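You operate a simulated robot arm through the tools that you are given. There is no shell and no other tool. Be economical: measure what you need, move in short steps, check, and stop when the job is done.

Carry out the task below with a simulated two-armed robot. There is one attempt and no reset: what you move stays moved.

Task
Pick up the metal sleeve with one hand, pass it to the other hand and put it on the top of the assembly table shelf.

It is judged by the outcome, as a careful person would: the job done as asked, and still so three seconds after it is handed in. It fails if anything else is knocked over, pushed out of place, dropped, spilled or broken.

Robot
Two 6-joint arms with two-finger parallel grippers on one trunk, on a base that drives. Base frame: it is fixed to the floor where the robot stands at the start and does not move with it; the origin is under the middle of the robot, x ahead of it, y to its left, z up; the surface under the hand at the start is at about z = 860. Lengths are in mm, angles in rad, forces in N, time in s.
The left shoulder is at the start at [-89, 177, 806], the right one opposite. With the tool pointing down near the work surface each hand reaches from about 100 to 700 mm from the robot's upright axis, wherever it stands, measured 20 degrees to its own side. Places, roughly: top of the assembly table shelf [-3300, -2400, 300]. Payload 1.57 kg a hand.
The TCP of each hand is the grasp point between the finger pads, 30 mm short of the fingertips. In the tool frame z runs along the fingers and y along their closing line. The gripper opens to 80 mm. The fingers are 17 mm wide and 12 mm thick; the gripper's body (40 by 82 mm) begins 80 mm behind the TCP.
Orientation is told as [roll, pitch, yaw] about the base's x, y, z axes, in that order, counted from this pose: with the fingers straight down and closing along the base's y, the tool's x points along the base's -x, its y along +y and its z along -z.

Tools
- The arms move only by the tool drive_tool. It takes "left_rows", "right_rows" or both (then of equal length, played together; a hand with none holds still); each is a list that holds one entry, the list of rows, each a list of 7 numbers: the shift along the tool's x, y, z in mm, then the turn, a rotation vector about the tool's x, y, z in degrees, then the opening, from 0 (shut) to 1 (fully open). In form: [[[dx, dy, dz, wx, wy, wz, grip], ...]]. A call has 1 to 20 rows; each row is the pose to reach, as a shift and turn from the pose commanded when the call began, along the tool's axes at that moment. Rows are played at 5 a second. More than 50 mm and 0.15 rad between two rows, or a gripper value outside its range, and nothing of the call is played. A pose out of reach is approached as far as the arm can. The call stops where the force on the tool passes 40 N (or 10 N more than at its start, if that is more) or the arm is blocked; 0.2 s more then pass. Each finger travels about 72 mm/s and halts on what it meets, pressing with about 23 N; the grip force reading is that of the motor and also rises with nothing between the fingers. The clock runs only during rows and for 0.2 s after the last one: add rows that repeat a pose to give the fingers time. The reply holds the time, the measured pose of the TCP, the force on the tool along the base axes, the opening and the grip force, in the units named above and with some noise, with the torque about the TCP (base axes, N m) and any sound that the robot's microphone picked up.
- Cameras (640 x 400 px; columns grow to the right, rows downward): "scene" is now at [42.1, -7.9, 1532.5]; the picture's right is [-0.07, -1.00, 0.00], its down [-0.71, 0.05, -0.70] and it looks along [0.70, -0.05, -0.71] (base axes); focal length 285 px, centre (320, 200). "left" rides on the left gripper at [72, 7, -122] in its tool frame; the picture's right is [-0.09, 1.00, 0.00], its down [-0.84, -0.08, -0.54] and it looks along [-0.54, -0.05, 0.84] (tool axes); focal length 238 px, centre (320, 200). "right" rides on the right gripper at [72, -7, -122] in its tool frame; the picture's right is [0.09, 1.00, 0.00], its down [-0.84, 0.08, -0.54] and it looks along [-0.54, 0.05, 0.84] (tool axes); focal length 238 px, centre (320, 200). There is no depth. A picture from a camera that has moved, and an enlarged one, comes with that camera's place and axes in the base frame and with its lens.
- capture(camera): a new picture of that camera. No time passes.
- raise_lower(by): slides the trunk up (or, below 0, down) by that many mm; the arms and the scene camera ride with it, the base frame stays. It gives what a move gives, with no picture.
- drive_base(legs): drives the robot by 1 to 6 legs, each [ahead, left, turn to the left] in mm, mm and rad, along the robot's own axes; the way and the turn of a leg run together, so that a leg with both is an arc; at most 1500 mm and 3.142 rad a leg. The arms and the cameras ride along, it lands a little off, and it stops where it bumps. It gives what a move gives.
- aim_head(pan, tilt): turns the head with the scene camera to pan (to the left, within 2.496 rad either way) and tilt (down, from -0.506 to 1.204), counted from straight ahead of the robot. It gives what a move gives.
- inspect(camera, box): a new picture of the part [left, top, right, bottom] of that camera's present view, enlarged. No time passes.
- job_done(): hands the job in; it is judged then, once.

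Work in short steps. Places have to be worked out from the pictures, the camera data and where the tool is seen: move nearer, look again, correct. Check each grasp and each placing, and mend what went wrong. You have 120 turns and 108 pictures in all, those below and enlarged ones among them. Open the grippers and draw the arms clear of the work before you hand the job in, unless the task says otherwise; then end with one line.

The tools are called after "Emit:" by a JSON object that holds its "name" and its "arguments". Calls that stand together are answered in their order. drive_tool: Moves the arms, as the interface text tells. Its arguments: {"type":"object","properties":{"left_rows":{"type":"array"},"right_rows":{"type":"array"}},"required":[]} The other tools are called the same way: raise_lower (by) slides the trunk up or down; drive_base (legs) drives the base; aim_head (pan, tilt) turns the head that bears the scene camera; capture (camera) takes a picture; inspect (camera, box) takes an enlarged picture of a part of a camera's view; job_done () hands the job in.

At the start:

```text
time: 0.0
left_eef_pos: [396.5, 111.9, 1140.6]
left_ee_rot: [0.0, 0.001, 0.0]
left_ft_force: [-0.4, -0.9, -0.1]
left_wrist_torque: [0.02, 0.0, 0.01]
left_grip_width: 80.0
left_gripper_force: 0.1
right_eef_pos: [410.0, -245.8, 1182.8]
right_ee_rot: [0.0, 0.001, -0.001]
right_ft_force: [0.4, 0.2, -0.2]
right_wrist_torque: [0.03, -0.02, 0.0]
right_grip_width: 80.1
right_gripper_force: 0.2
trunk travel left (down, up): [-250.0, 78.0]
robot x, y, heading: [-2.1, -0.4, -0.004]
head pan, tilt: [-0.068, 0.794]
```

scene: 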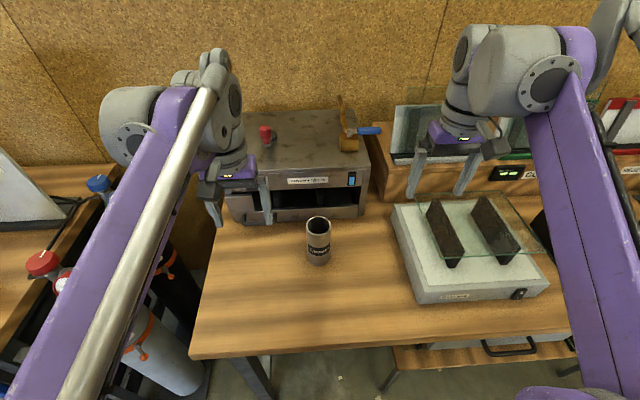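
right: 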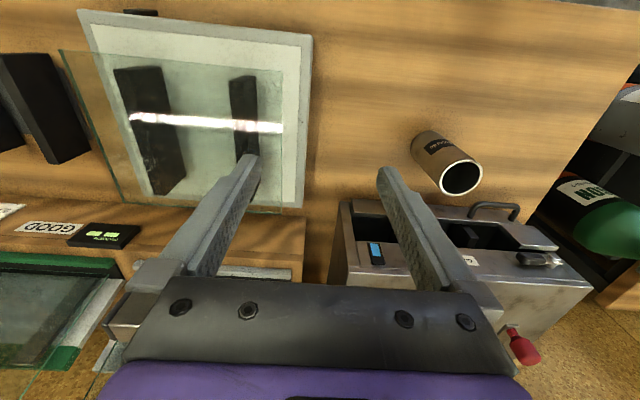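
left: 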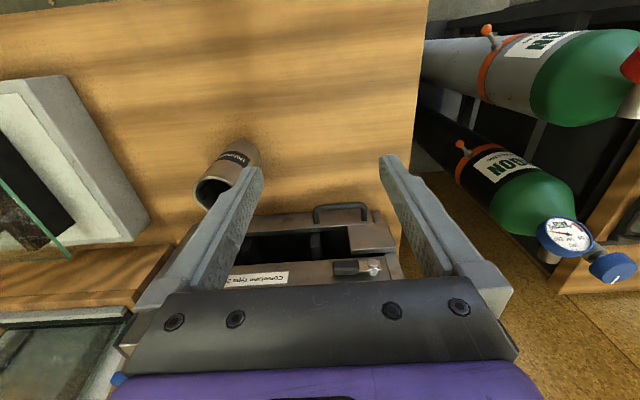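

The sleeve is probably the can-like tube standing at about [510, -45], some 100 mm tall and 60 mm wide. First I look closer at it, then turn the head towards the shelf.

Emit:
{"name": "inspect", "arguments": {"camera": "scene", "box": [220, 160, 420, 285]}}

Emit:
{"name": "aim_head", "arguments": {"pan": -2.45, "tilt": 0.3}}

Emit:
{"name": "capture", "arguments": {"camera": "scene"}}

```text
3.20 times, centred on (320, 222) of scene
camera zoom: at [42.1, -7.9, 1532.5], right [-0.07, -1.0, 0.0], down [-0.71, 0.05, -0.7], along [0.7, -0.05, -0.71], focal length 912 px, centre (320, 128)
```

zoom: 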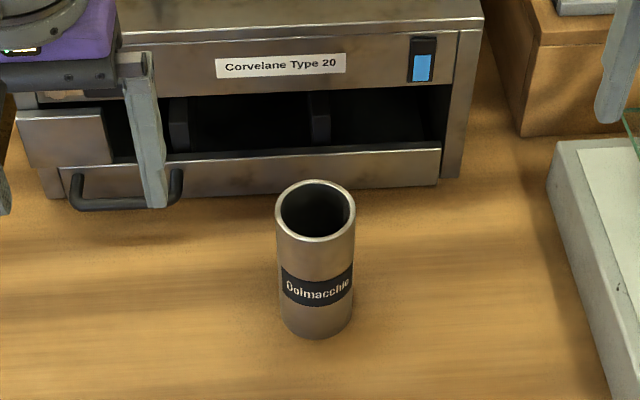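

```text
time: 2.2
left_eef_pos: [398.1, 113.4, 1140.7]
left_ee_rot: [0.0, 0.002, 0.002]
left_ft_force: [-0.3, 0.9, -0.1]
left_wrist_torque: [-0.04, -0.01, 0.0]
left_grip_width: 80.0
left_gripper_force: 0.1
right_eef_pos: [408.9, -244.3, 1182.8]
right_ee_rot: [-0.001, -0.001, 0.0]
right_ft_force: [0.2, -0.8, 0.3]
right_wrist_torque: [-0.04, 0.0, -0.03]
right_grip_width: 80.2
right_gripper_force: 0.1
trunk travel left (down, up): [-250.0, 78.0]
robot x, y, heading: [2.0, 0.8, -0.003]
head pan, tilt: [-2.45, 0.3]
```

```text
103 pictures are left
camera scene: at [-110.6, -61.8, 1576.4], right [-0.64, 0.77, 0.0], down [0.23, 0.19, -0.96], along [-0.74, -0.61, -0.3], focal length 285 px, centre (320, 200)
```

scene: 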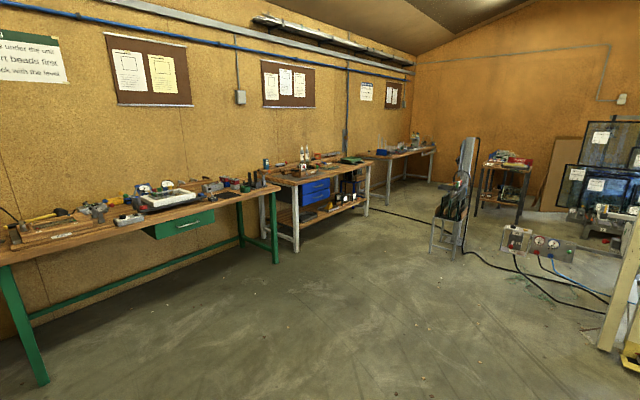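

The given place projects to about (336, 203): the undershelf of the second table. I zoom in.

Emit:
{"name": "inspect", "arguments": {"camera": "scene", "box": [240, 130, 400, 260]}}

```text
3.08 times, centred on (320, 195) of scene
camera zoom: at [-110.6, -61.8, 1576.4], right [-0.64, 0.77, 0.0], down [0.23, 0.19, -0.96], along [-0.74, -0.61, -0.3], focal length 876 px, centre (320, 215)
```

zoom: 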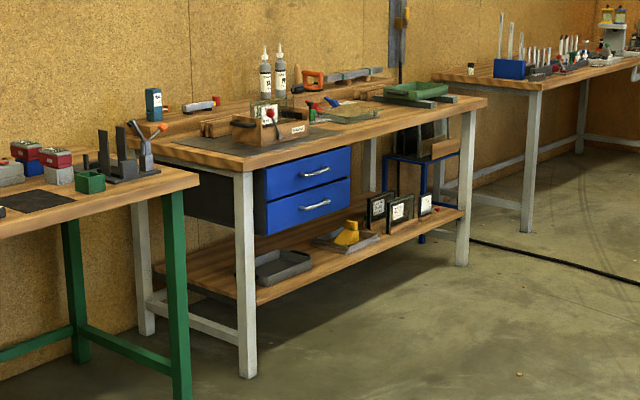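

The shelf is a low undershelf (z≈300) beneath a table top, so I will place it with a near-horizontal grip. My plan is to pick from above with the left hand, back off, then pass it to the right hand gripping low from the side. First I bring the left hand over the sleeve and look.

Emit:
{"name": "drive_tool", "arguments": {"left_rows": [[[-22, -38, 0, 0, 0, 0, 1], [-44, -76, 0, 0, 0, 0, 1], [-66, -114, 0, 0, 0, 0, 1], [-66, -150, 0, 0, 0, 0, 1], [-66, -150, 0, 0, 0, 0, 1]]]}}

Emit:
{"name": "aim_head", "arguments": {"pan": -0.068, "tilt": 0.794}}

Emit:
{"name": "capture", "arguments": {"camera": "left"}}

Emit:
{"name": "capture", "arguments": {"camera": "scene"}}

```text
time: 3.4
left_eef_pos: [464.2, -35.8, 1140.8]
left_ee_rot: [0.001, -0.001, 0.0]
left_ft_force: [-0.3, -0.3, 0.3]
left_wrist_torque: [-0.01, -0.01, -0.03]
left_grip_width: 80.1
left_gripper_force: 0.1
right_eef_pos: [409.9, -245.0, 1182.0]
right_ee_rot: [0.0, 0.0, -0.001]
right_ft_force: [-0.1, -0.2, 0.5]
right_wrist_torque: [-0.04, -0.02, 0.0]
right_grip_width: 79.8
right_gripper_force: 0.1
trunk travel left (down, up): [-250.0, 78.0]
robot x, y, heading: [0.0, -2.5, 0.0]
head pan, tilt: [-2.45, 0.3]
```

```text
time: 5.6
left_eef_pos: [463.7, -36.8, 1141.3]
left_ee_rot: [-0.001, -0.001, 0.0]
left_ft_force: [0.2, 0.0, 0.0]
left_wrist_torque: [0.0, 0.03, 0.0]
left_grip_width: 80.1
left_gripper_force: 0.1
right_eef_pos: [408.5, -245.9, 1182.6]
right_ee_rot: [0.001, 0.0, 0.0]
right_ft_force: [0.9, -0.1, -0.9]
right_wrist_torque: [-0.05, 0.0, -0.02]
right_grip_width: 80.0
right_gripper_force: 0.0
trunk travel left (down, up): [-250.0, 78.0]
robot x, y, heading: [-5.6, 0.6, -0.0]
head pan, tilt: [-0.068, 0.794]
```

```text
101 pictures are left
camera left: at [392.3, -30.4, 1263.6], right [0.09, 1.0, 0.0], down [0.84, -0.08, 0.54], along [0.54, -0.05, -0.84], focal length 238 px, centre (320, 200)
```

left: 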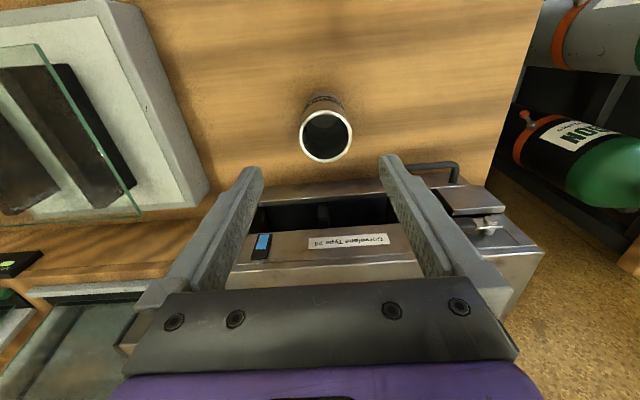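

```text
100 pictures are left
camera scene: at [42.1, -7.8, 1532.5], right [-0.07, -1.0, 0.0], down [-0.71, 0.05, -0.7], along [0.7, -0.05, -0.71], focal length 285 px, centre (320, 200)
```

scene: 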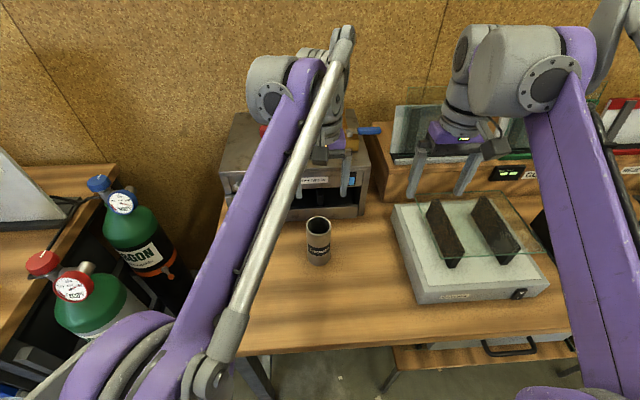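

From the left camera the rim centre is near [481, -33] at z≈988. I go over it with fingertips still above the rim and check again.

Emit:
{"name": "drive_tool", "arguments": {"left_rows": [[[-17, 2, 30, 0, 0, 0, 1], [-17, 2, 75, 0, 0, 0, 1], [-17, 2, 85, 0, 0, 0, 1], [-17, 2, 85, 0, 0, 0, 1]]]}}

Emit:
{"name": "capture", "arguments": {"camera": "left"}}

Emit:
{"name": "capture", "arguments": {"camera": "right"}}

```text
time: 6.6
left_eef_pos: [481.3, -33.3, 1056.3]
left_ee_rot: [0.0, 0.0, 0.0]
left_ft_force: [-0.5, 0.0, 0.4]
left_wrist_torque: [0.01, -0.01, -0.03]
left_grip_width: 79.8
left_gripper_force: 0.0
right_eef_pos: [410.0, -245.1, 1183.7]
right_ee_rot: [-0.001, 0.0, 0.0]
right_ft_force: [0.2, -0.1, -1.0]
right_wrist_torque: [0.02, 0.02, 0.0]
right_grip_width: 80.2
right_gripper_force: 0.0
trunk travel left (down, up): [-250.0, 78.0]
robot x, y, heading: [1.0, -1.2, 0.005]
head pan, tilt: [-0.068, 0.794]
```

```text
99 pictures are left
camera left: at [408.7, -26.4, 1178.5], right [0.09, 1.0, 0.0], down [0.84, -0.08, 0.54], along [0.54, -0.05, -0.84], focal length 238 px, centre (320, 200)
```

left: 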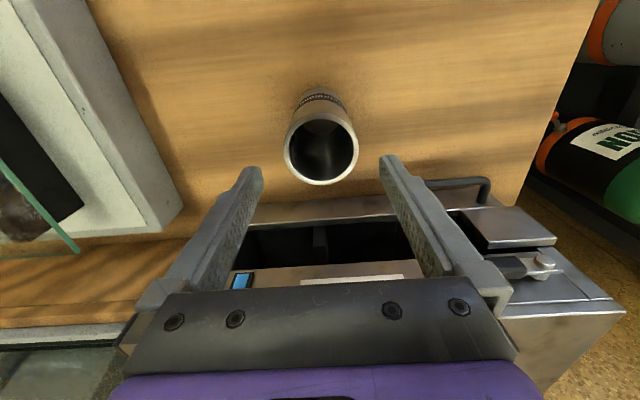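

```text
98 pictures are left
camera right: at [337.2, -251.4, 1304.6], right [-0.09, 1.0, 0.0], down [0.84, 0.08, 0.54], along [0.54, 0.05, -0.84], focal length 238 px, centre (320, 200)
```

right: 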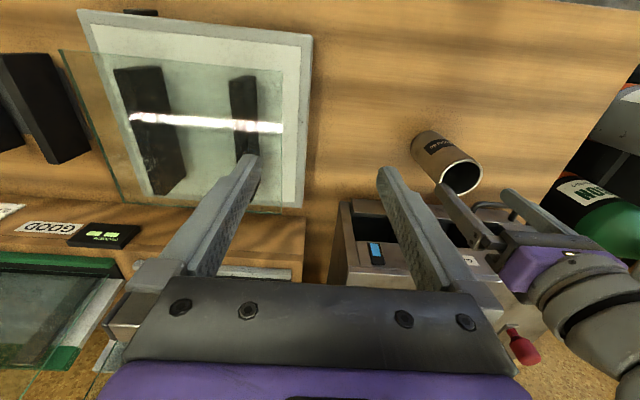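

Rim centre is about [484, -33, 985], nearly under the hand. I descend to TCP z≈962 and close.

Emit:
{"name": "drive_tool", "arguments": {"left_rows": [[[-3, 0, 35, 0, 0, 0, 1], [-3, 0, 65, 0, 0, 0, 1], [-3, 0, 94, 0, 0, 0, 1], [-3, 0, 94, 0, 0, 0, 1], [-3, 0, 94, 0, 0, 0, 0.6], [-3, 0, 94, 0, 0, 0, 0.6], [-3, 0, 94, 0, 0, 0, 0.6]]]}}

Emit:
{"name": "capture", "arguments": {"camera": "left"}}

```text
time: 8.2
left_eef_pos: [486.4, -35.1, 965.1]
left_ee_rot: [0.001, 0.0, 0.001]
left_ft_force: [0.0, -0.8, -0.4]
left_wrist_torque: [0.0, -0.01, -0.01]
left_grip_width: 64.5
left_gripper_force: 23.3
right_eef_pos: [410.0, -245.4, 1182.5]
right_ee_rot: [0.0, 0.0, 0.001]
right_ft_force: [0.1, 0.3, -0.3]
right_wrist_torque: [-0.03, 0.01, 0.02]
right_grip_width: 79.8
right_gripper_force: 0.0
trunk travel left (down, up): [-250.0, 78.0]
robot x, y, heading: [-1.0, -3.0, -0.003]
head pan, tilt: [-0.068, 0.794]
```

```text
97 pictures are left
camera left: at [414.0, -28.5, 1085.9], right [0.09, 1.0, 0.0], down [0.84, -0.08, 0.54], along [0.54, -0.05, -0.84], focal length 238 px, centre (320, 200)
```

left: 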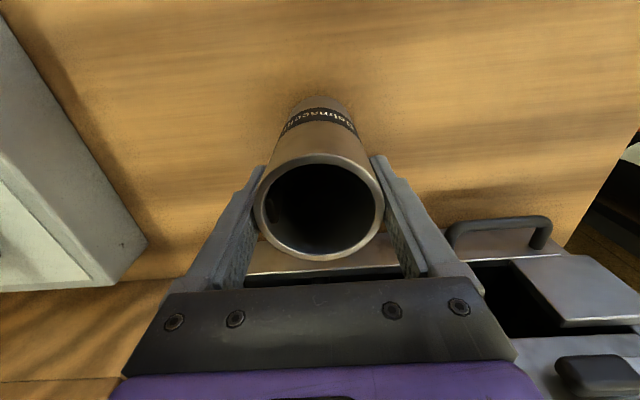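

Gripped at 64.5 mm with 23 N, roughly centred. I lift it and read the force.

Emit:
{"name": "drive_tool", "arguments": {"left_rows": [[[0, 0, -10, 0, 0, 0, 0.5], [0, 0, -40, 0, 0, 0, 0.5], [0, 0, -80, 0, 0, 0, 0.5], [0, 0, -120, 0, 0, 0, 0.5], [0, 0, -150, 0, 0, 0, 0.5], [0, 0, -150, 0, 0, 0, 0.5]]]}}

Emit:
{"name": "capture", "arguments": {"camera": "scene"}}

```text
time: 9.6
left_eef_pos: [485.7, -34.5, 1113.8]
left_ee_rot: [0.002, 0.001, -0.001]
left_ft_force: [-0.1, 0.2, -2.2]
left_wrist_torque: [-0.03, 0.05, 0.02]
left_grip_width: 64.8
left_gripper_force: 23.6
right_eef_pos: [408.6, -244.8, 1182.6]
right_ee_rot: [0.001, 0.001, -0.001]
right_ft_force: [-0.1, -0.4, -0.4]
right_wrist_torque: [0.0, 0.0, 0.0]
right_grip_width: 80.2
right_gripper_force: 0.2
trunk travel left (down, up): [-250.0, 78.0]
robot x, y, heading: [2.5, -0.9, -0.002]
head pan, tilt: [-0.068, 0.794]
```

```text
96 pictures are left
camera scene: at [42.1, -7.7, 1532.5], right [-0.07, -1.0, 0.0], down [-0.71, 0.05, -0.7], along [0.7, -0.05, -0.71], focal length 285 px, centre (320, 200)
```

scene: 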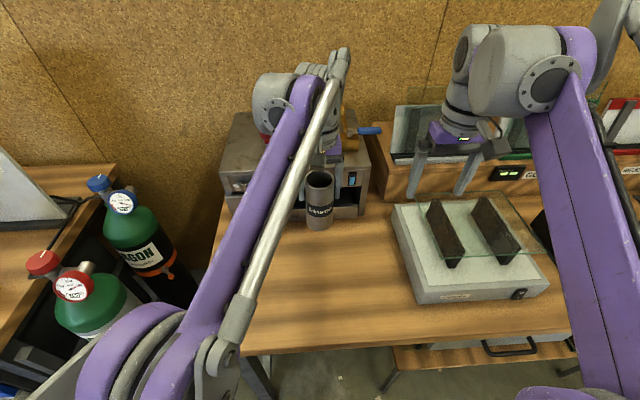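

Held firmly. The floor behind is clear for over 2 m, so I back away from the table by 500 mm for the hand-over.

Emit:
{"name": "drive_base", "arguments": {"legs": [[-500, 0, 0]]}}

Emit:
{"name": "capture", "arguments": {"camera": "scene"}}

```text
time: 12.5
left_eef_pos: [-18.0, -31.7, 1113.0]
left_ee_rot: [0.0, 0.001, 0.008]
left_ft_force: [-0.1, 0.0, -1.8]
left_wrist_torque: [-0.02, -0.01, 0.02]
left_grip_width: 64.4
left_gripper_force: 22.9
right_eef_pos: [-92.9, -243.5, 1182.1]
right_ee_rot: [0.0, 0.001, 0.008]
right_ft_force: [0.7, -0.8, 0.5]
right_wrist_torque: [0.02, -0.02, 0.02]
right_grip_width: 79.8
right_gripper_force: 0.0
trunk travel left (down, up): [-250.0, 78.0]
robot x, y, heading: [-505.2, -4.6, 0.011]
head pan, tilt: [-0.068, 0.794]
```

```text
95 pictures are left
camera scene: at [-462.1, -9.8, 1532.5], right [-0.06, -1.0, 0.0], down [-0.71, 0.04, -0.7], along [0.7, -0.04, -0.71], focal length 285 px, centre (320, 200)
```

scene: 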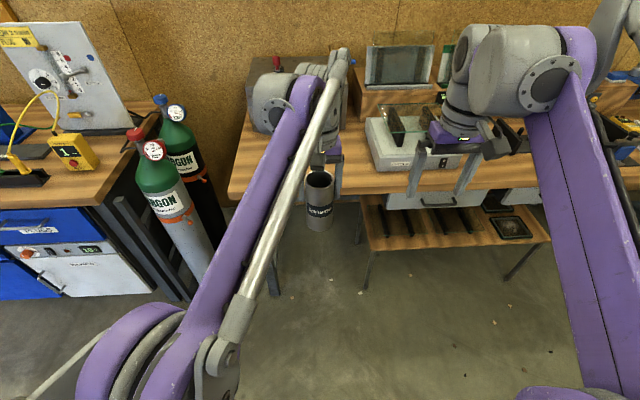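

Clear space now. I begin turning the right hand: yaw 45° to the left while lowering it to z≈1095, keeping it away from the sleeve.

Emit:
{"name": "drive_tool", "arguments": {"right_rows": [[[8, 0, 15, 0, 0, -8, 1], [16, 0, 30, 0, 0, -16, 1], [24, 0, 45, 0, 0, -24, 1], [32, 0, 60, 0, 0, -32, 1], [40, 0, 75, 0, 0, -40, 1], [47, 0, 87, 0, 0, -45, 1], [47, 0, 87, 0, 0, -45, 1]]]}}

```text
time: 14.1
left_eef_pos: [-17.5, -31.2, 1114.1]
left_ee_rot: [-0.001, -0.003, 0.009]
left_ft_force: [0.2, -0.2, -1.5]
left_wrist_torque: [0.0, 0.0, 0.01]
left_grip_width: 64.2
left_gripper_force: 23.2
right_eef_pos: [-140.2, -243.1, 1095.2]
right_ee_rot: [0.0, 0.001, 0.796]
right_ft_force: [-0.2, 0.8, -0.6]
right_wrist_torque: [0.01, -0.02, 0.02]
right_grip_width: 79.9
right_gripper_force: 0.1
trunk travel left (down, up): [-250.0, 78.0]
robot x, y, heading: [-499.3, -4.3, 0.01]
head pan, tilt: [-0.068, 0.794]
```

Now I pitch the right hand up about its own y by 70°, with the TCP held in place.

Emit:
{"name": "drive_tool", "arguments": {"right_rows": [[[0, 0, 0, 0, -8, 0, 1], [0, 0, 0, 0, -16, 0, 1], [0, 0, 0, 0, -24, 0, 1], [0, 0, 0, 0, -32, 0, 1], [0, 0, 0, 0, -40, 0, 1], [0, 0, 0, 0, -48, 0, 1], [0, 0, 0, 0, -56, 0, 1], [0, 0, 0, 0, -64, 0, 1], [0, 0, 0, 0, -70, 0, 1], [0, 0, 0, 0, -70, 0, 1]]]}}

Emit:
{"name": "capture", "arguments": {"camera": "right"}}

Emit:
{"name": "capture", "arguments": {"camera": "scene"}}

```text
time: 16.3
left_eef_pos: [-17.9, -32.9, 1112.3]
left_ee_rot: [0.0, 0.0, 0.007]
left_ft_force: [-0.2, -0.3, -0.9]
left_wrist_torque: [0.0, -0.01, 0.0]
left_grip_width: 64.2
left_gripper_force: 22.5
right_eef_pos: [-137.8, -243.9, 1096.7]
right_ee_rot: [-0.001, -1.223, 0.796]
right_ft_force: [0.1, -0.6, 0.4]
right_wrist_torque: [0.0, 0.04, 0.01]
right_grip_width: 80.0
right_gripper_force: 0.1
trunk travel left (down, up): [-250.0, 78.0]
robot x, y, heading: [-507.5, -4.1, 0.011]
head pan, tilt: [-0.068, 0.794]
```

```text
94 pictures are left
camera right: at [-231.9, -347.2, 1070.0], right [-0.73, 0.68, -0.09], down [-0.21, -0.11, 0.97], along [0.65, 0.73, 0.22], focal length 238 px, centre (320, 200)
```

right: 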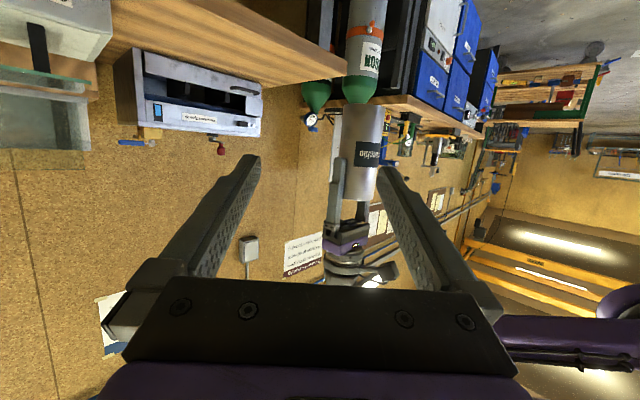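

```text
93 pictures are left
camera scene: at [-462.1, -9.6, 1532.5], right [-0.06, -1.0, 0.0], down [-0.71, 0.04, -0.7], along [0.7, -0.04, -0.71], focal length 285 px, centre (320, 200)
```

scene: 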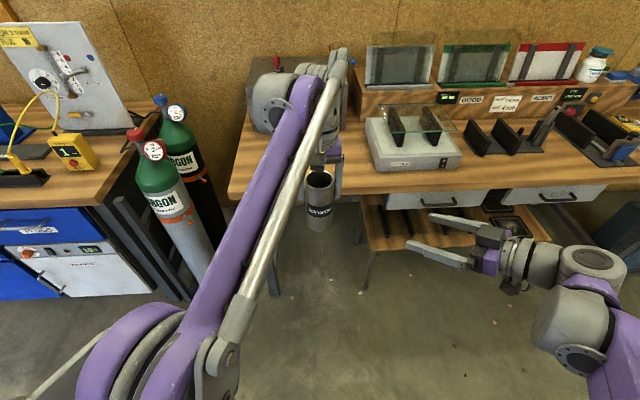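

The right hand is aimed well; the sleeve spans z≈1005–1138 from this view. I align sideways and in height and stop 90 mm short.

Emit:
{"name": "drive_tool", "arguments": {"right_rows": [[[-11, 21, 30, 0, 0, 0, 1], [-22, 42, 60, 0, 0, 0, 1], [-33, 63, 95, 0, 0, 0, 1], [-33, 63, 125, 0, 0, 0, 1], [-33, 63, 148, 0, 0, 0, 1], [-33, 63, 148, 0, 0, 0, 1]]]}}

Emit:
{"name": "capture", "arguments": {"camera": "right"}}

Emit:
{"name": "capture", "arguments": {"camera": "scene"}}

```text
time: 17.7
left_eef_pos: [-19.1, -31.9, 1113.6]
left_ee_rot: [-0.001, -0.001, 0.008]
left_ft_force: [0.0, 0.2, -1.4]
left_wrist_torque: [0.02, -0.03, 0.03]
left_grip_width: 64.4
left_gripper_force: 23.0
right_eef_pos: [-81.5, -94.7, 1076.7]
right_ee_rot: [-0.002, -1.221, 0.796]
right_ft_force: [0.1, -0.5, -0.3]
right_wrist_torque: [-0.01, -0.01, 0.0]
right_grip_width: 79.9
right_gripper_force: 0.0
trunk travel left (down, up): [-250.0, 78.0]
robot x, y, heading: [-503.8, -1.5, 0.007]
head pan, tilt: [-0.068, 0.794]
```

```text
92 pictures are left
camera right: at [-173.1, -196.9, 1051.3], right [-0.73, 0.68, -0.09], down [-0.21, -0.1, 0.97], along [0.65, 0.73, 0.22], focal length 238 px, centre (320, 200)
```

right: 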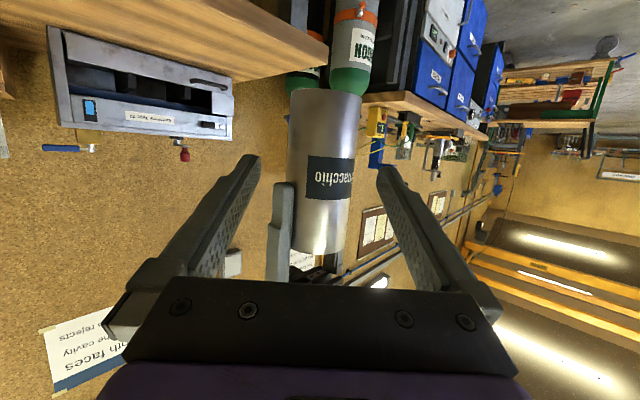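

```text
91 pictures are left
camera scene: at [-462.3, -9.9, 1532.5], right [-0.06, -1.0, 0.0], down [-0.71, 0.04, -0.7], along [0.7, -0.04, -0.71], focal length 285 px, centre (320, 200)
```

scene: 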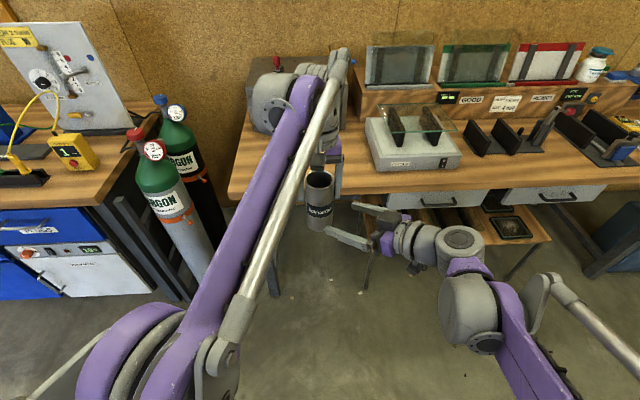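

Aligned within about 2 mm. I advance 90 mm onto the sleeve, without closing yet.

Emit:
{"name": "drive_tool", "arguments": {"right_rows": [[[0, 2, 25, 0, 0, 0, 1], [0, 2, 50, 0, 0, 0, 1], [0, 2, 75, 0, 0, 0, 1], [0, 2, 90, 0, 0, 0, 1], [0, 2, 90, 0, 0, 0, 1]]]}}

Emit:
{"name": "capture", "arguments": {"camera": "right"}}

```text
time: 18.9
left_eef_pos: [-17.5, -33.0, 1113.8]
left_ee_rot: [0.001, 0.0, 0.009]
left_ft_force: [0.0, -0.2, -1.8]
left_wrist_torque: [-0.01, -0.01, -0.01]
left_grip_width: 64.5
left_gripper_force: 23.3
right_eef_pos: [-22.3, -31.4, 1044.7]
right_ee_rot: [-0.004, -1.221, 0.796]
right_ft_force: [0.8, 0.6, -0.1]
right_wrist_torque: [0.0, -0.01, 0.05]
right_grip_width: 80.2
right_gripper_force: 0.1
trunk travel left (down, up): [-250.0, 78.0]
robot x, y, heading: [-504.3, -1.9, 0.008]
head pan, tilt: [-0.068, 0.794]
```

```text
90 pictures are left
camera right: at [-114.9, -135.1, 1019.3], right [-0.73, 0.68, -0.09], down [-0.21, -0.1, 0.97], along [0.65, 0.73, 0.22], focal length 238 px, centre (320, 200)
```

right: 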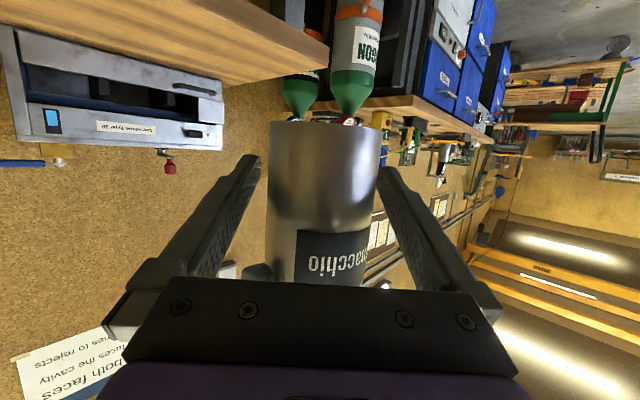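

The sleeve sits between the right fingers. I nudge 2 mm to centre and close the right hand.

Emit:
{"name": "drive_tool", "arguments": {"right_rows": [[[0, 2, 0, 0, 0, 0, 1], [0, 2, 0, 0, 0, 0, 0.85], [0, 2, 0, 0, 0, 0, 0.7], [0, 2, 0, 0, 0, 0, 0.5], [0, 2, 0, 0, 0, 0, 0.5], [0, 2, 0, 0, 0, 0, 0.5]]]}}

Emit:
{"name": "capture", "arguments": {"camera": "right"}}

```text
time: 20.3
left_eef_pos: [-18.4, -32.6, 1113.4]
left_ee_rot: [0.0, 0.004, 0.008]
left_ft_force: [-9.5, 6.5, -0.4]
left_wrist_torque: [0.3, 0.23, 0.0]
left_grip_width: 64.6
left_gripper_force: 23.1
right_eef_pos: [-22.6, -31.5, 1045.2]
right_ee_rot: [0.0, -1.222, 0.794]
right_ft_force: [9.2, -5.3, -0.4]
right_wrist_torque: [0.03, 0.42, -0.01]
right_grip_width: 64.4
right_gripper_force: 23.1
trunk travel left (down, up): [-250.0, 78.0]
robot x, y, heading: [-502.2, -1.8, 0.008]
head pan, tilt: [-0.068, 0.794]
```

```text
89 pictures are left
camera right: at [-115.5, -133.9, 1019.5], right [-0.73, 0.68, -0.09], down [-0.21, -0.1, 0.97], along [0.65, 0.73, 0.22], focal length 238 px, centre (320, 200)
```

right: 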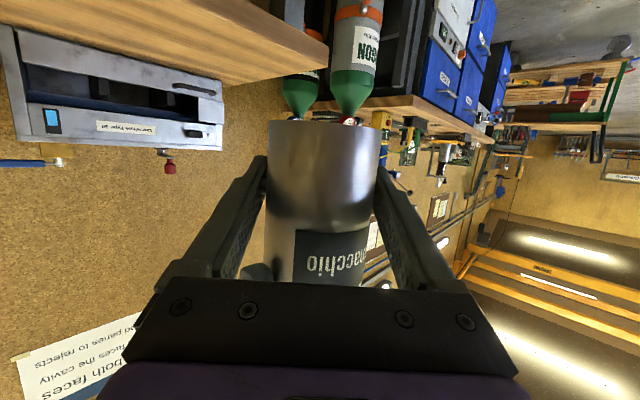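

Right hand has it at 64.4 mm; about 11 N of side stress. I ease the right hand 3 mm back along -y to relieve it before releasing the left.

Emit:
{"name": "drive_tool", "arguments": {"right_rows": [[[0, -1.5, 0, 0, 0, 0, 0.5], [0, -3, 0, 0, 0, 0, 0.5], [0, -3, 0, 0, 0, 0, 0.5]]]}}

```text
time: 21.1
left_eef_pos: [-16.8, -31.9, 1112.6]
left_ee_rot: [-0.001, -0.004, 0.01]
left_ft_force: [10.2, 2.3, -3.9]
left_wrist_torque: [0.27, -0.09, 0.19]
left_grip_width: 64.6
left_gripper_force: 22.6
right_eef_pos: [-21.2, -31.0, 1045.8]
right_ee_rot: [0.001, -1.223, 0.798]
right_ft_force: [-9.0, -2.7, 1.8]
right_wrist_torque: [-0.17, -0.59, -0.2]
right_grip_width: 64.4
right_gripper_force: 22.9
trunk travel left (down, up): [-250.0, 78.0]
robot x, y, heading: [-502.5, 0.5, 0.01]
head pan, tilt: [-0.068, 0.794]
```

Slightly overshot; I go back 1.3 mm, then open the left hand fully.

Emit:
{"name": "drive_tool", "arguments": {"right_rows": [[[0, 1.3, 0, 0, 0, 0, 0.5], [0, 1.3, 0, 0, 0, 0, 0.5], [0, 1.3, 0, 0, 0, 0, 0.5], [0, 1.3, 0, 0, 0, 0, 0.5], [0, 1.3, 0, 0, 0, 0, 0.5], [0, 1.3, 0, 0, 0, 0, 0.5]]], "left_rows": [[[0, 0, 0, 0, 0, 0, 0.5], [0, 0, 0, 0, 0, 0, 0.5], [0, 0, 0, 0, 0, 0, 0.85], [0, 0, 0, 0, 0, 0, 1], [0, 0, 0, 0, 0, 0, 1], [0, 0, 0, 0, 0, 0, 1]]]}}

Emit:
{"name": "capture", "arguments": {"camera": "left"}}

```text
time: 22.5
left_eef_pos: [-16.4, -32.3, 1112.7]
left_ee_rot: [0.0, 0.001, 0.009]
left_ft_force: [0.1, -0.3, 1.4]
left_wrist_torque: [0.04, 0.01, 0.0]
left_grip_width: 79.9
left_gripper_force: 0.2
right_eef_pos: [-22.2, -31.4, 1045.3]
right_ee_rot: [0.0, -1.222, 0.796]
right_ft_force: [-0.5, -0.5, -0.2]
right_wrist_torque: [0.0, -0.04, -0.01]
right_grip_width: 64.7
right_gripper_force: 23.1
trunk travel left (down, up): [-250.0, 78.0]
robot x, y, heading: [-506.7, -2.5, 0.013]
head pan, tilt: [-0.068, 0.794]
```

```text
88 pictures are left
camera left: at [-89.9, -26.2, 1235.4], right [0.08, 1.0, 0.0], down [0.84, -0.07, 0.54], along [0.54, -0.04, -0.84], focal length 238 px, centre (320, 200)
```

left: 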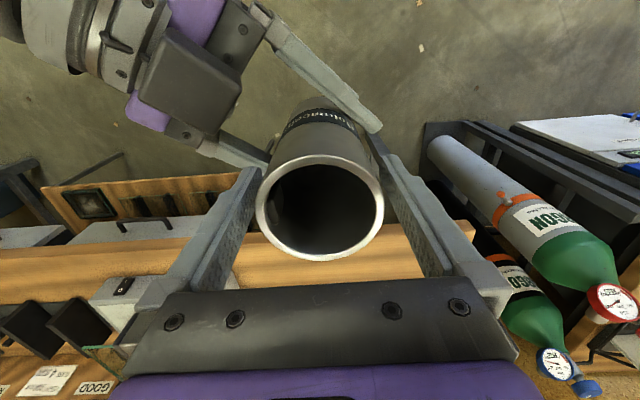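

Left hand is open and the right holds 64.7 mm. I raise the left straight up and check.

Emit:
{"name": "drive_tool", "arguments": {"left_rows": [[[0, 0, -15, 0, 0, 0, 1], [0, 0, -40, 0, 0, 0, 1], [0, 0, -80, 0, 0, 0, 1], [0, 0, -110, 0, 0, 0, 1], [0, 0, -110, 0, 0, 0, 1]]]}}

Emit:
{"name": "capture", "arguments": {"camera": "left"}}

```text
time: 23.7
left_eef_pos: [-39.7, -21.7, 1201.5]
left_ee_rot: [0.001, 0.0, 0.011]
left_ft_force: [0.2, 0.1, 0.5]
left_wrist_torque: [0.0, 0.03, -0.02]
left_grip_width: 80.2
left_gripper_force: 0.1
left hand out of reach, approached as far as the arm can: row 3, 4, 5
right_eef_pos: [-21.4, -29.3, 1045.0]
right_ee_rot: [0.002, -1.223, 0.795]
right_ft_force: [0.0, 0.5, 0.5]
right_wrist_torque: [-0.04, 0.0, -0.03]
right_grip_width: 64.4
right_gripper_force: 22.8
trunk travel left (down, up): [-250.0, 78.0]
robot x, y, heading: [-501.1, -1.5, 0.005]
head pan, tilt: [-0.068, 0.794]
```

```text
87 pictures are left
camera left: at [-112.3, -16.4, 1322.9], right [0.08, 1.0, 0.0], down [0.84, -0.07, 0.54], along [0.54, -0.04, -0.84], focal length 238 px, centre (320, 200)
```

left: 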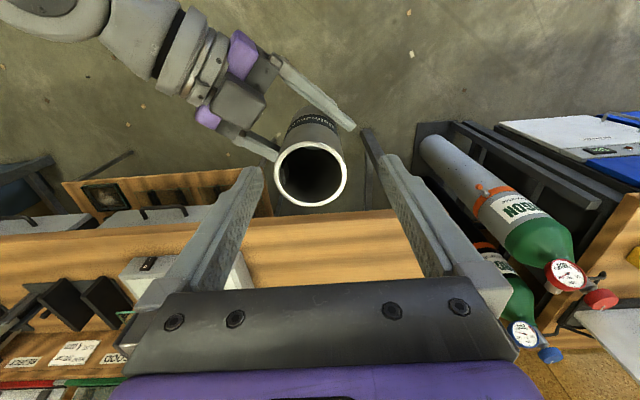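

Hand-over done. I fold the left hand away to the left and back.

Emit:
{"name": "drive_tool", "arguments": {"left_rows": [[[0, 40, 0, 0, 0, 0, 1], [10, 80, 0, 0, 0, 0, 1], [30, 120, 0, 0, 0, 0, 1], [55, 160, 0, 0, 0, 0, 1], [80, 200, 0, 0, 0, 0, 1], [110, 235, 0, 0, 0, 0, 1], [140, 265, 0, 0, 0, 0, 1], [175, 290, 0, 0, 0, 0, 1], [210, 300, 0, 0, 0, 0, 1], [240, 310, 0, 0, 0, 0, 1], [240, 310, 0, 0, 0, 0, 1]]]}}

Emit:
{"name": "aim_head", "arguments": {"pan": -2.2, "tilt": 0.4}}

Emit:
{"name": "capture", "arguments": {"camera": "scene"}}

```text
time: 26.1
left_eef_pos: [-284.6, 285.2, 1197.3]
left_ee_rot: [0.001, -0.001, 0.009]
left_ft_force: [0.6, 0.4, -0.2]
left_wrist_torque: [0.02, 0.0, 0.01]
left_grip_width: 80.0
left_gripper_force: 0.0
right_eef_pos: [-21.3, -30.2, 1045.2]
right_ee_rot: [0.0, -1.222, 0.796]
right_ft_force: [0.1, 0.7, 0.2]
right_wrist_torque: [0.0, 0.0, 0.01]
right_grip_width: 64.4
right_gripper_force: 22.7
trunk travel left (down, up): [-250.0, 78.0]
robot x, y, heading: [-498.8, -2.6, 0.007]
head pan, tilt: [-0.068, 0.794]
```

```text
time: 28.2
left_eef_pos: [-285.2, 284.1, 1197.7]
left_ee_rot: [0.001, 0.0, 0.009]
left_ft_force: [0.0, 0.4, 0.1]
left_wrist_torque: [0.01, -0.02, -0.02]
left_grip_width: 80.2
left_gripper_force: 0.1
right_eef_pos: [-21.5, -31.3, 1043.9]
right_ee_rot: [-0.003, -1.22, 0.797]
right_ft_force: [-0.3, 0.2, -1.1]
right_wrist_torque: [-0.01, 0.01, 0.04]
right_grip_width: 64.1
right_gripper_force: 23.0
trunk travel left (down, up): [-250.0, 78.0]
robot x, y, heading: [-498.4, -1.2, 0.008]
head pan, tilt: [-2.201, 0.4]
```

```text
86 pictures are left
camera scene: at [-596.6, -80.4, 1567.2], right [-0.81, 0.58, 0.0], down [0.23, 0.32, -0.92], along [-0.54, -0.75, -0.39], focal length 285 px, centre (320, 200)
```

scene: 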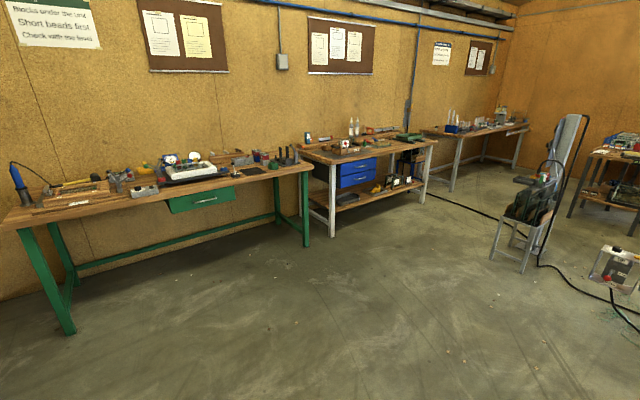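

Front legs of the assembly table come out at y≈-2205, x≈-2284 and -3829; a free spot at the shelf front looks to be near x≈-2760. I turn to face the wall and drive diagonally two thirds of the way.

Emit:
{"name": "drive_base", "arguments": {"legs": [[0, 0, -1.578], [500, -800, 0], [400, -800, 0]]}}

Emit:
{"name": "aim_head", "arguments": {"pan": -0.4, "tilt": 0.6}}

Emit:
{"name": "capture", "arguments": {"camera": "scene"}}

```text
time: 46.4
left_eef_pos: [-1833.0, -1114.9, 1198.1]
left_ee_rot: [0.0, -0.001, -1.592]
left_ft_force: [-0.1, -0.2, 0.5]
left_wrist_torque: [-0.02, 0.03, -0.02]
left_grip_width: 80.2
left_gripper_force: 0.0
right_eef_pos: [-2154.1, -1368.5, 1045.8]
right_ee_rot: [0.001, -1.222, -0.806]
right_ft_force: [1.2, -0.1, 0.6]
right_wrist_torque: [-0.01, -0.02, -0.02]
right_grip_width: 64.4
right_gripper_force: 23.6
trunk travel left (down, up): [-250.0, 78.0]
robot x, y, heading: [-2114.6, -891.4, -1.593]
head pan, tilt: [-2.201, 0.4]
```

```text
time: 48.2
left_eef_pos: [-1831.3, -1116.5, 1197.4]
left_ee_rot: [-0.001, 0.0, -1.593]
left_ft_force: [0.8, -0.8, 0.2]
left_wrist_torque: [0.03, 0.01, 0.02]
left_grip_width: 79.9
left_gripper_force: 0.1
right_eef_pos: [-2154.8, -1369.2, 1044.8]
right_ee_rot: [-0.003, -1.22, -0.806]
right_ft_force: [0.4, -0.6, -0.1]
right_wrist_torque: [0.0, 0.01, 0.0]
right_grip_width: 64.2
right_gripper_force: 23.6
trunk travel left (down, up): [-250.0, 78.0]
robot x, y, heading: [-2110.8, -889.2, -1.587]
head pan, tilt: [-0.4, 0.6]
```

```text
85 pictures are left
camera scene: at [-2144.3, -929.9, 1548.9], right [-0.91, 0.41, 0.0], down [0.23, 0.52, -0.83], along [-0.34, -0.75, -0.56], focal length 285 px, centre (320, 200)
```

scene: 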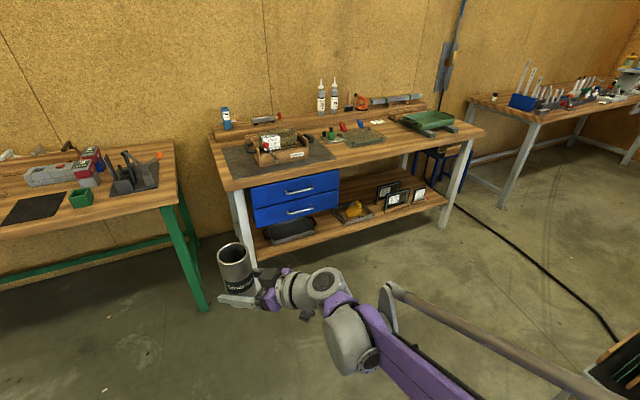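

The shelf is visible now; I enlarge it to choose the free spot.

Emit:
{"name": "inspect", "arguments": {"camera": "scene", "box": [210, 140, 470, 280]}}

```text
2.46 times, centred on (340, 210) of scene
camera zoom: at [-2144.3, -929.9, 1548.9], right [-0.91, 0.41, 0.0], down [0.23, 0.52, -0.83], along [-0.34, -0.75, -0.56], focal length 701 px, centre (271, 175)
```

zoom: 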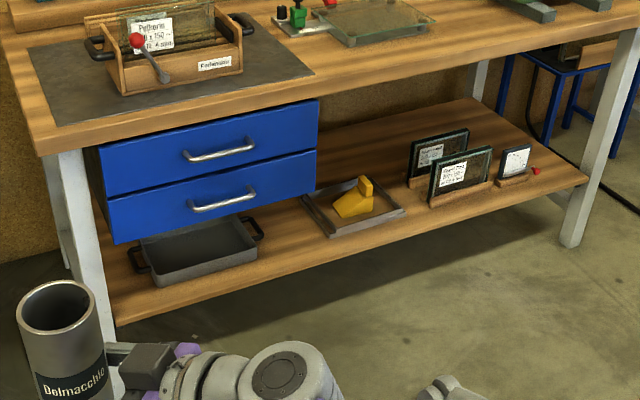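

A gap of about 160 mm between the dark tray and the yellow-block tray, at around [-2845, -2268], is a good place. In open space here I tuck the left hand further back, then lower the trunk.

Emit:
{"name": "drive_tool", "arguments": {"left_rows": [[[40, 20, 0, 0, 0, 0, 1], [80, 45, 0, 0, 0, 0, 1], [120, 70, 0, 0, 0, 0, 1], [150, 95, 0, 0, 0, 0, 1], [150, 95, 0, 0, 0, 0, 1]]]}}

Emit:
{"name": "raise_lower", "arguments": {"by": -250}}

Emit:
{"name": "drive_tool", "arguments": {"right_rows": [[[41.3, 0, 15, 0, 0, 0, 0.5], [82.6, 0, 30, 0, 0, 0, 0.5], [124, 0, 45, 0, 0, 0, 0.5], [165, 0, 60, 0, 0, 0, 0.5], [206, 0, 75, 0, 0, 0, 0.5], [248, 0, 90, 0, 0, 0, 0.5], [289, 0, 105, 0, 0, 0, 0.5], [330, 0, 120, 0, 0, 0, 0.5], [371, 0, 135, 0, 0, 0, 0.5], [371, 0, 135, 0, 0, 0, 0.5]]]}}

Emit:
{"name": "capture", "arguments": {"camera": "scene"}}

```text
time: 49.1
left_eef_pos: [-1795.2, -1042.7, 1192.1]
left_ee_rot: [-0.046, -0.007, -1.875]
left_ft_force: [0.4, -1.0, 0.3]
left_wrist_torque: [0.02, 0.02, 0.01]
left_grip_width: 80.2
left_gripper_force: 0.1
right_eef_pos: [-2154.4, -1369.5, 1045.1]
right_ee_rot: [-0.001, -1.223, -0.806]
right_ft_force: [0.5, 0.4, 0.1]
right_wrist_torque: [0.02, 0.0, 0.02]
right_grip_width: 64.5
right_gripper_force: 23.3
trunk travel left (down, up): [-250.0, 78.0]
robot x, y, heading: [-2109.4, -886.0, -1.595]
head pan, tilt: [-0.4, 0.6]
stopped in row 4 (left hand): the arm was blocked; the commanded pose is now the measured one
```

```text
time: 51.1
left_eef_pos: [-1814.6, -1073.2, 977.7]
left_ee_rot: [-0.084, -0.016, -2.027]
left_ft_force: [-0.2, 0.5, 0.6]
left_wrist_torque: [0.02, -0.04, 0.05]
left_grip_width: 80.0
left_gripper_force: 0.0
right_eef_pos: [-2155.7, -1371.5, 829.4]
right_ee_rot: [0.002, -1.219, -0.81]
right_ft_force: [0.9, 0.1, -0.5]
right_wrist_torque: [-0.03, -0.04, 0.02]
right_grip_width: 64.1
right_gripper_force: 23.0
trunk travel left (down, up): [-37.0, 291.0]
robot x, y, heading: [-2110.2, -885.8, -1.592]
head pan, tilt: [-0.4, 0.6]
stopped: the arm was blocked; the commanded pose is now the measured one
```

```text
time: 53.3
left_eef_pos: [-1815.5, -1072.0, 978.0]
left_ee_rot: [-0.083, -0.018, -2.026]
left_ft_force: [0.3, -1.1, 0.5]
left_wrist_torque: [0.0, 0.03, 0.0]
left_grip_width: 80.1
left_gripper_force: 0.0
right_eef_pos: [-2156.8, -1389.9, 441.1]
right_ee_rot: [0.004, -1.22, -0.808]
right_ft_force: [-0.1, 0.5, 0.2]
right_wrist_torque: [0.01, 0.02, 0.01]
right_grip_width: 64.2
right_gripper_force: 22.8
right hand out of reach, approached as far as the arm can: row 9, 10
trunk travel left (down, up): [-37.0, 291.0]
robot x, y, heading: [-2112.8, -884.7, -1.592]
head pan, tilt: [-0.4, 0.6]
```

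```text
83 pictures are left
camera scene: at [-2145.2, -973.0, 1328.2], right [-0.91, 0.41, 0.0], down [0.23, 0.52, -0.83], along [-0.34, -0.75, -0.56], focal length 285 px, centre (320, 200)
```

scene: 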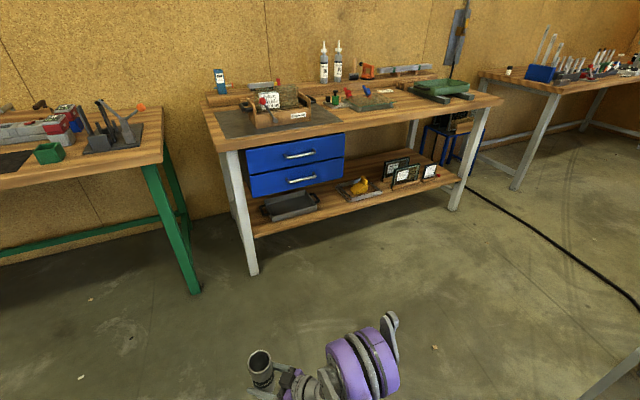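

The tucked left elbow met the robot and stopped the trunk 37 mm early. I bring the left hand forward again and square it, then lower the rest.

Emit:
{"name": "drive_tool", "arguments": {"left_rows": [[[-25, 10, 0, 0, 0, -6, 1], [-50, 21, 0, 0, 0, -12, 1], [-75, 31, 0, 0, 0, -18, 1], [-95, 42, 0, 0, 0, -25, 1], [-95, 42, 0, 0, 0, -25, 1]]]}}

Emit:
{"name": "raise_lower", "arguments": {"by": -37}}

```text
time: 54.5
left_eef_pos: [-1817.0, -1176.0, 974.8]
left_ee_rot: [-0.08, 0.017, -1.588]
left_ft_force: [-0.8, -0.4, -0.2]
left_wrist_torque: [0.03, 0.02, -0.02]
left_grip_width: 80.1
left_gripper_force: 0.0
right_eef_pos: [-2155.4, -1388.5, 442.0]
right_ee_rot: [0.004, -1.22, -0.809]
right_ft_force: [1.3, 0.3, -0.1]
right_wrist_torque: [0.0, 0.0, 0.01]
right_grip_width: 64.1
right_gripper_force: 22.8
trunk travel left (down, up): [-37.0, 291.0]
robot x, y, heading: [-2109.4, -886.7, -1.589]
head pan, tilt: [-0.4, 0.6]
```

```text
time: 55.3
left_eef_pos: [-1817.8, -1175.1, 938.9]
left_ee_rot: [-0.082, 0.02, -1.589]
left_ft_force: [-1.1, 0.2, 0.2]
left_wrist_torque: [0.01, -0.02, -0.02]
left_grip_width: 80.1
left_gripper_force: 0.1
right_eef_pos: [-2156.0, -1394.6, 412.6]
right_ee_rot: [0.003, -1.218, -0.807]
right_ft_force: [-0.2, -0.3, 0.0]
right_wrist_torque: [0.01, 0.01, 0.01]
right_grip_width: 64.0
right_gripper_force: 22.7
trunk travel left (down, up): [0.0, 328.0]
robot x, y, heading: [-2111.0, -886.3, -1.591]
head pan, tilt: [-0.4, 0.6]
```

Trunk is fully down. Now I test whether the right hand can go down to z≈345 when reaching 80 mm further ahead.

Emit:
{"name": "drive_tool", "arguments": {"right_rows": [[[-10, -28, 27, 0, 0, 0, 0.5], [-19, -56, 53, 0, 0, 0, 0.5], [14, -56, 65, 0, 0, 0, 0.5], [47, -56, 77, 0, 0, 0, 0.5], [47, -56, 77, 0, 0, 0, 0.5]]]}}

Emit:
{"name": "capture", "arguments": {"camera": "scene"}}

```text
time: 56.5
left_eef_pos: [-1817.2, -1175.7, 938.9]
left_ee_rot: [-0.081, 0.021, -1.591]
left_ft_force: [0.3, -1.4, -1.2]
left_wrist_torque: [-0.01, 0.03, 0.0]
left_grip_width: 80.1
left_gripper_force: 0.0
right_eef_pos: [-2154.1, -1472.9, 340.8]
right_ee_rot: [0.002, -1.217, -0.808]
right_ft_force: [-0.5, 0.4, -0.1]
right_wrist_torque: [-0.02, 0.01, 0.01]
right_grip_width: 64.4
right_gripper_force: 23.2
trunk travel left (down, up): [0.0, 328.0]
robot x, y, heading: [-2111.7, -888.9, -1.589]
head pan, tilt: [-0.4, 0.6]
```

```text
82 pictures are left
camera scene: at [-2145.3, -979.7, 1298.1], right [-0.91, 0.41, 0.0], down [0.23, 0.52, -0.83], along [-0.34, -0.75, -0.56], focal length 285 px, centre (320, 200)
```

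scene: 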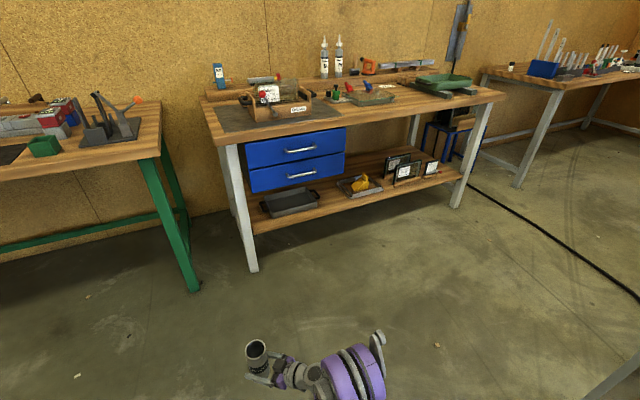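

Reachable at z 341. I'll travel with the trunk 70 mm higher, and turn the right hand about the vertical by -32° so it points nearer straight ahead for a clean withdrawal between the trays.

Emit:
{"name": "raise_lower", "arguments": {"by": 70}}

Emit:
{"name": "drive_tool", "arguments": {"right_rows": [[[0, 0, 0, 7.52, 0, 2.74, 0.5], [0, 0, 0, 15.04, 0, 5.47, 0.5], [0, 0, 0, 22.55, 0, 8.21, 0.5], [0, 0, 0, 30.07, 0, 10.94, 0.5], [0, 0, 0, 30.07, 0, 10.94, 0.5]]]}}

```text
time: 57.5
left_eef_pos: [-1819.0, -1177.1, 1009.2]
left_ee_rot: [-0.081, 0.019, -1.59]
left_ft_force: [0.2, -0.6, 0.1]
left_wrist_torque: [0.02, 0.01, -0.01]
left_grip_width: 79.7
left_gripper_force: 0.0
right_eef_pos: [-2155.6, -1474.1, 411.8]
right_ee_rot: [0.006, -1.218, -0.808]
right_ft_force: [-0.5, -0.5, 0.8]
right_wrist_torque: [-0.04, -0.01, 0.01]
right_grip_width: 64.3
right_gripper_force: 22.7
trunk travel left (down, up): [-70.0, 258.0]
robot x, y, heading: [-2111.1, -887.9, -1.593]
head pan, tilt: [-0.4, 0.6]
```

```text
time: 58.8
left_eef_pos: [-1817.7, -1174.7, 1009.7]
left_ee_rot: [-0.083, 0.02, -1.591]
left_ft_force: [0.1, -0.1, -0.3]
left_wrist_torque: [0.0, 0.01, 0.04]
left_grip_width: 80.1
left_gripper_force: 0.1
right_eef_pos: [-2156.6, -1472.6, 410.2]
right_ee_rot: [-0.004, -1.212, -1.322]
right_ft_force: [1.3, -0.6, 0.1]
right_wrist_torque: [-0.01, -0.01, 0.0]
right_grip_width: 64.2
right_gripper_force: 22.4
trunk travel left (down, up): [-70.0, 258.0]
robot x, y, heading: [-2110.7, -886.3, -1.594]
head pan, tilt: [-0.4, 0.6]
```

Hand now points close to straight ahead. I drive in front of the gap, stopping with the sleeve ~170 mm short of the shelf edge.

Emit:
{"name": "drive_base", "arguments": {"legs": [[560, 0, 0], [0, -676, 0]]}}

Emit:
{"name": "aim_head", "arguments": {"pan": 0.0, "tilt": 0.9}}

Emit:
{"name": "capture", "arguments": {"camera": "scene"}}

Emit:
{"name": "capture", "arguments": {"camera": "right"}}

```text
time: 68.0
left_eef_pos: [-2517.2, -1713.3, 1009.0]
left_ee_rot: [-0.082, 0.019, -1.604]
left_ft_force: [-0.2, -0.2, 0.2]
left_wrist_torque: [0.01, 0.02, 0.03]
left_grip_width: 80.2
left_gripper_force: 0.1
right_eef_pos: [-2860.4, -2005.8, 410.4]
right_ee_rot: [-0.002, -1.211, -1.343]
right_ft_force: [-0.1, -0.1, -0.1]
right_wrist_torque: [-0.01, -0.01, -0.01]
right_grip_width: 63.7
right_gripper_force: 23.0
trunk travel left (down, up): [-70.0, 258.0]
robot x, y, heading: [-2805.7, -1422.1, -1.61]
head pan, tilt: [-0.4, 0.6]
```

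```text
time: 68.8
left_eef_pos: [-2516.7, -1712.4, 1009.5]
left_ee_rot: [-0.081, 0.019, -1.605]
left_ft_force: [-0.2, -0.9, 0.6]
left_wrist_torque: [0.04, -0.01, -0.01]
left_grip_width: 80.0
left_gripper_force: 0.0
right_eef_pos: [-2861.2, -2005.2, 410.8]
right_ee_rot: [-0.003, -1.212, -1.34]
right_ft_force: [0.6, 0.5, -0.2]
right_wrist_torque: [-0.01, -0.01, 0.03]
right_grip_width: 64.3
right_gripper_force: 22.7
trunk travel left (down, up): [-70.0, 258.0]
robot x, y, heading: [-2806.4, -1419.0, -1.61]
head pan, tilt: [0.0, 0.901]
```

```text
81 pictures are left
camera scene: at [-2805.7, -1489.6, 1339.1], right [-1.0, 0.04, 0.0], down [0.03, 0.78, -0.62], along [-0.02, -0.62, -0.78], focal length 285 px, centre (320, 200)
```

scene: 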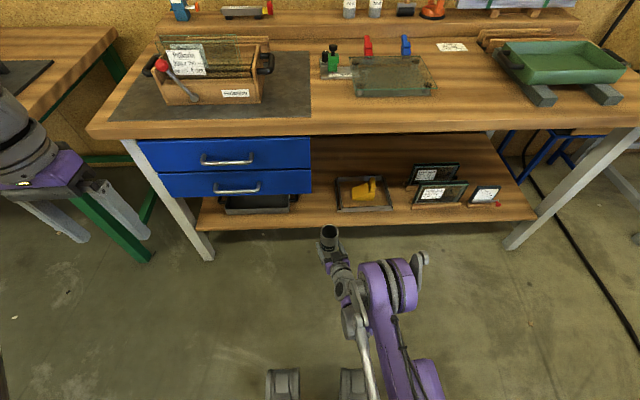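

```text
80 pictures are left
camera right: at [-2898.6, -1870.5, 386.2], right [0.96, 0.26, -0.09], down [0.03, 0.22, 0.97], along [0.27, -0.94, 0.21], focal length 238 px, centre (320, 200)
```

right: 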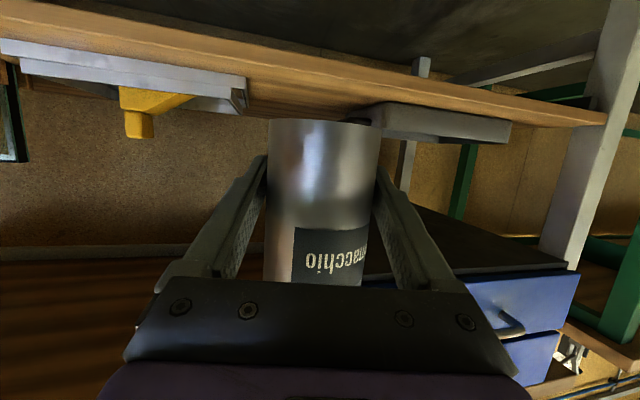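

Both views show the gap just ahead. I enlarge the scene view to measure it.

Emit:
{"name": "inspect", "arguments": {"camera": "scene", "box": [240, 160, 400, 260]}}

```text
4.00 times, centred on (320, 210) of scene
camera zoom: at [-2805.7, -1489.6, 1339.1], right [-1.0, 0.04, 0.0], down [0.03, 0.78, -0.62], along [-0.02, -0.62, -0.78], focal length 1139 px, centre (320, 160)
```

zoom: 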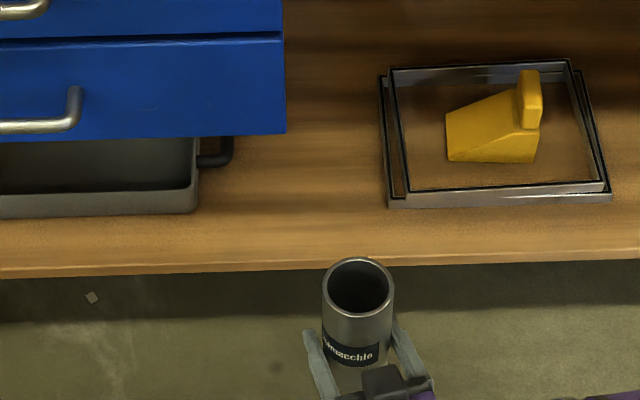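

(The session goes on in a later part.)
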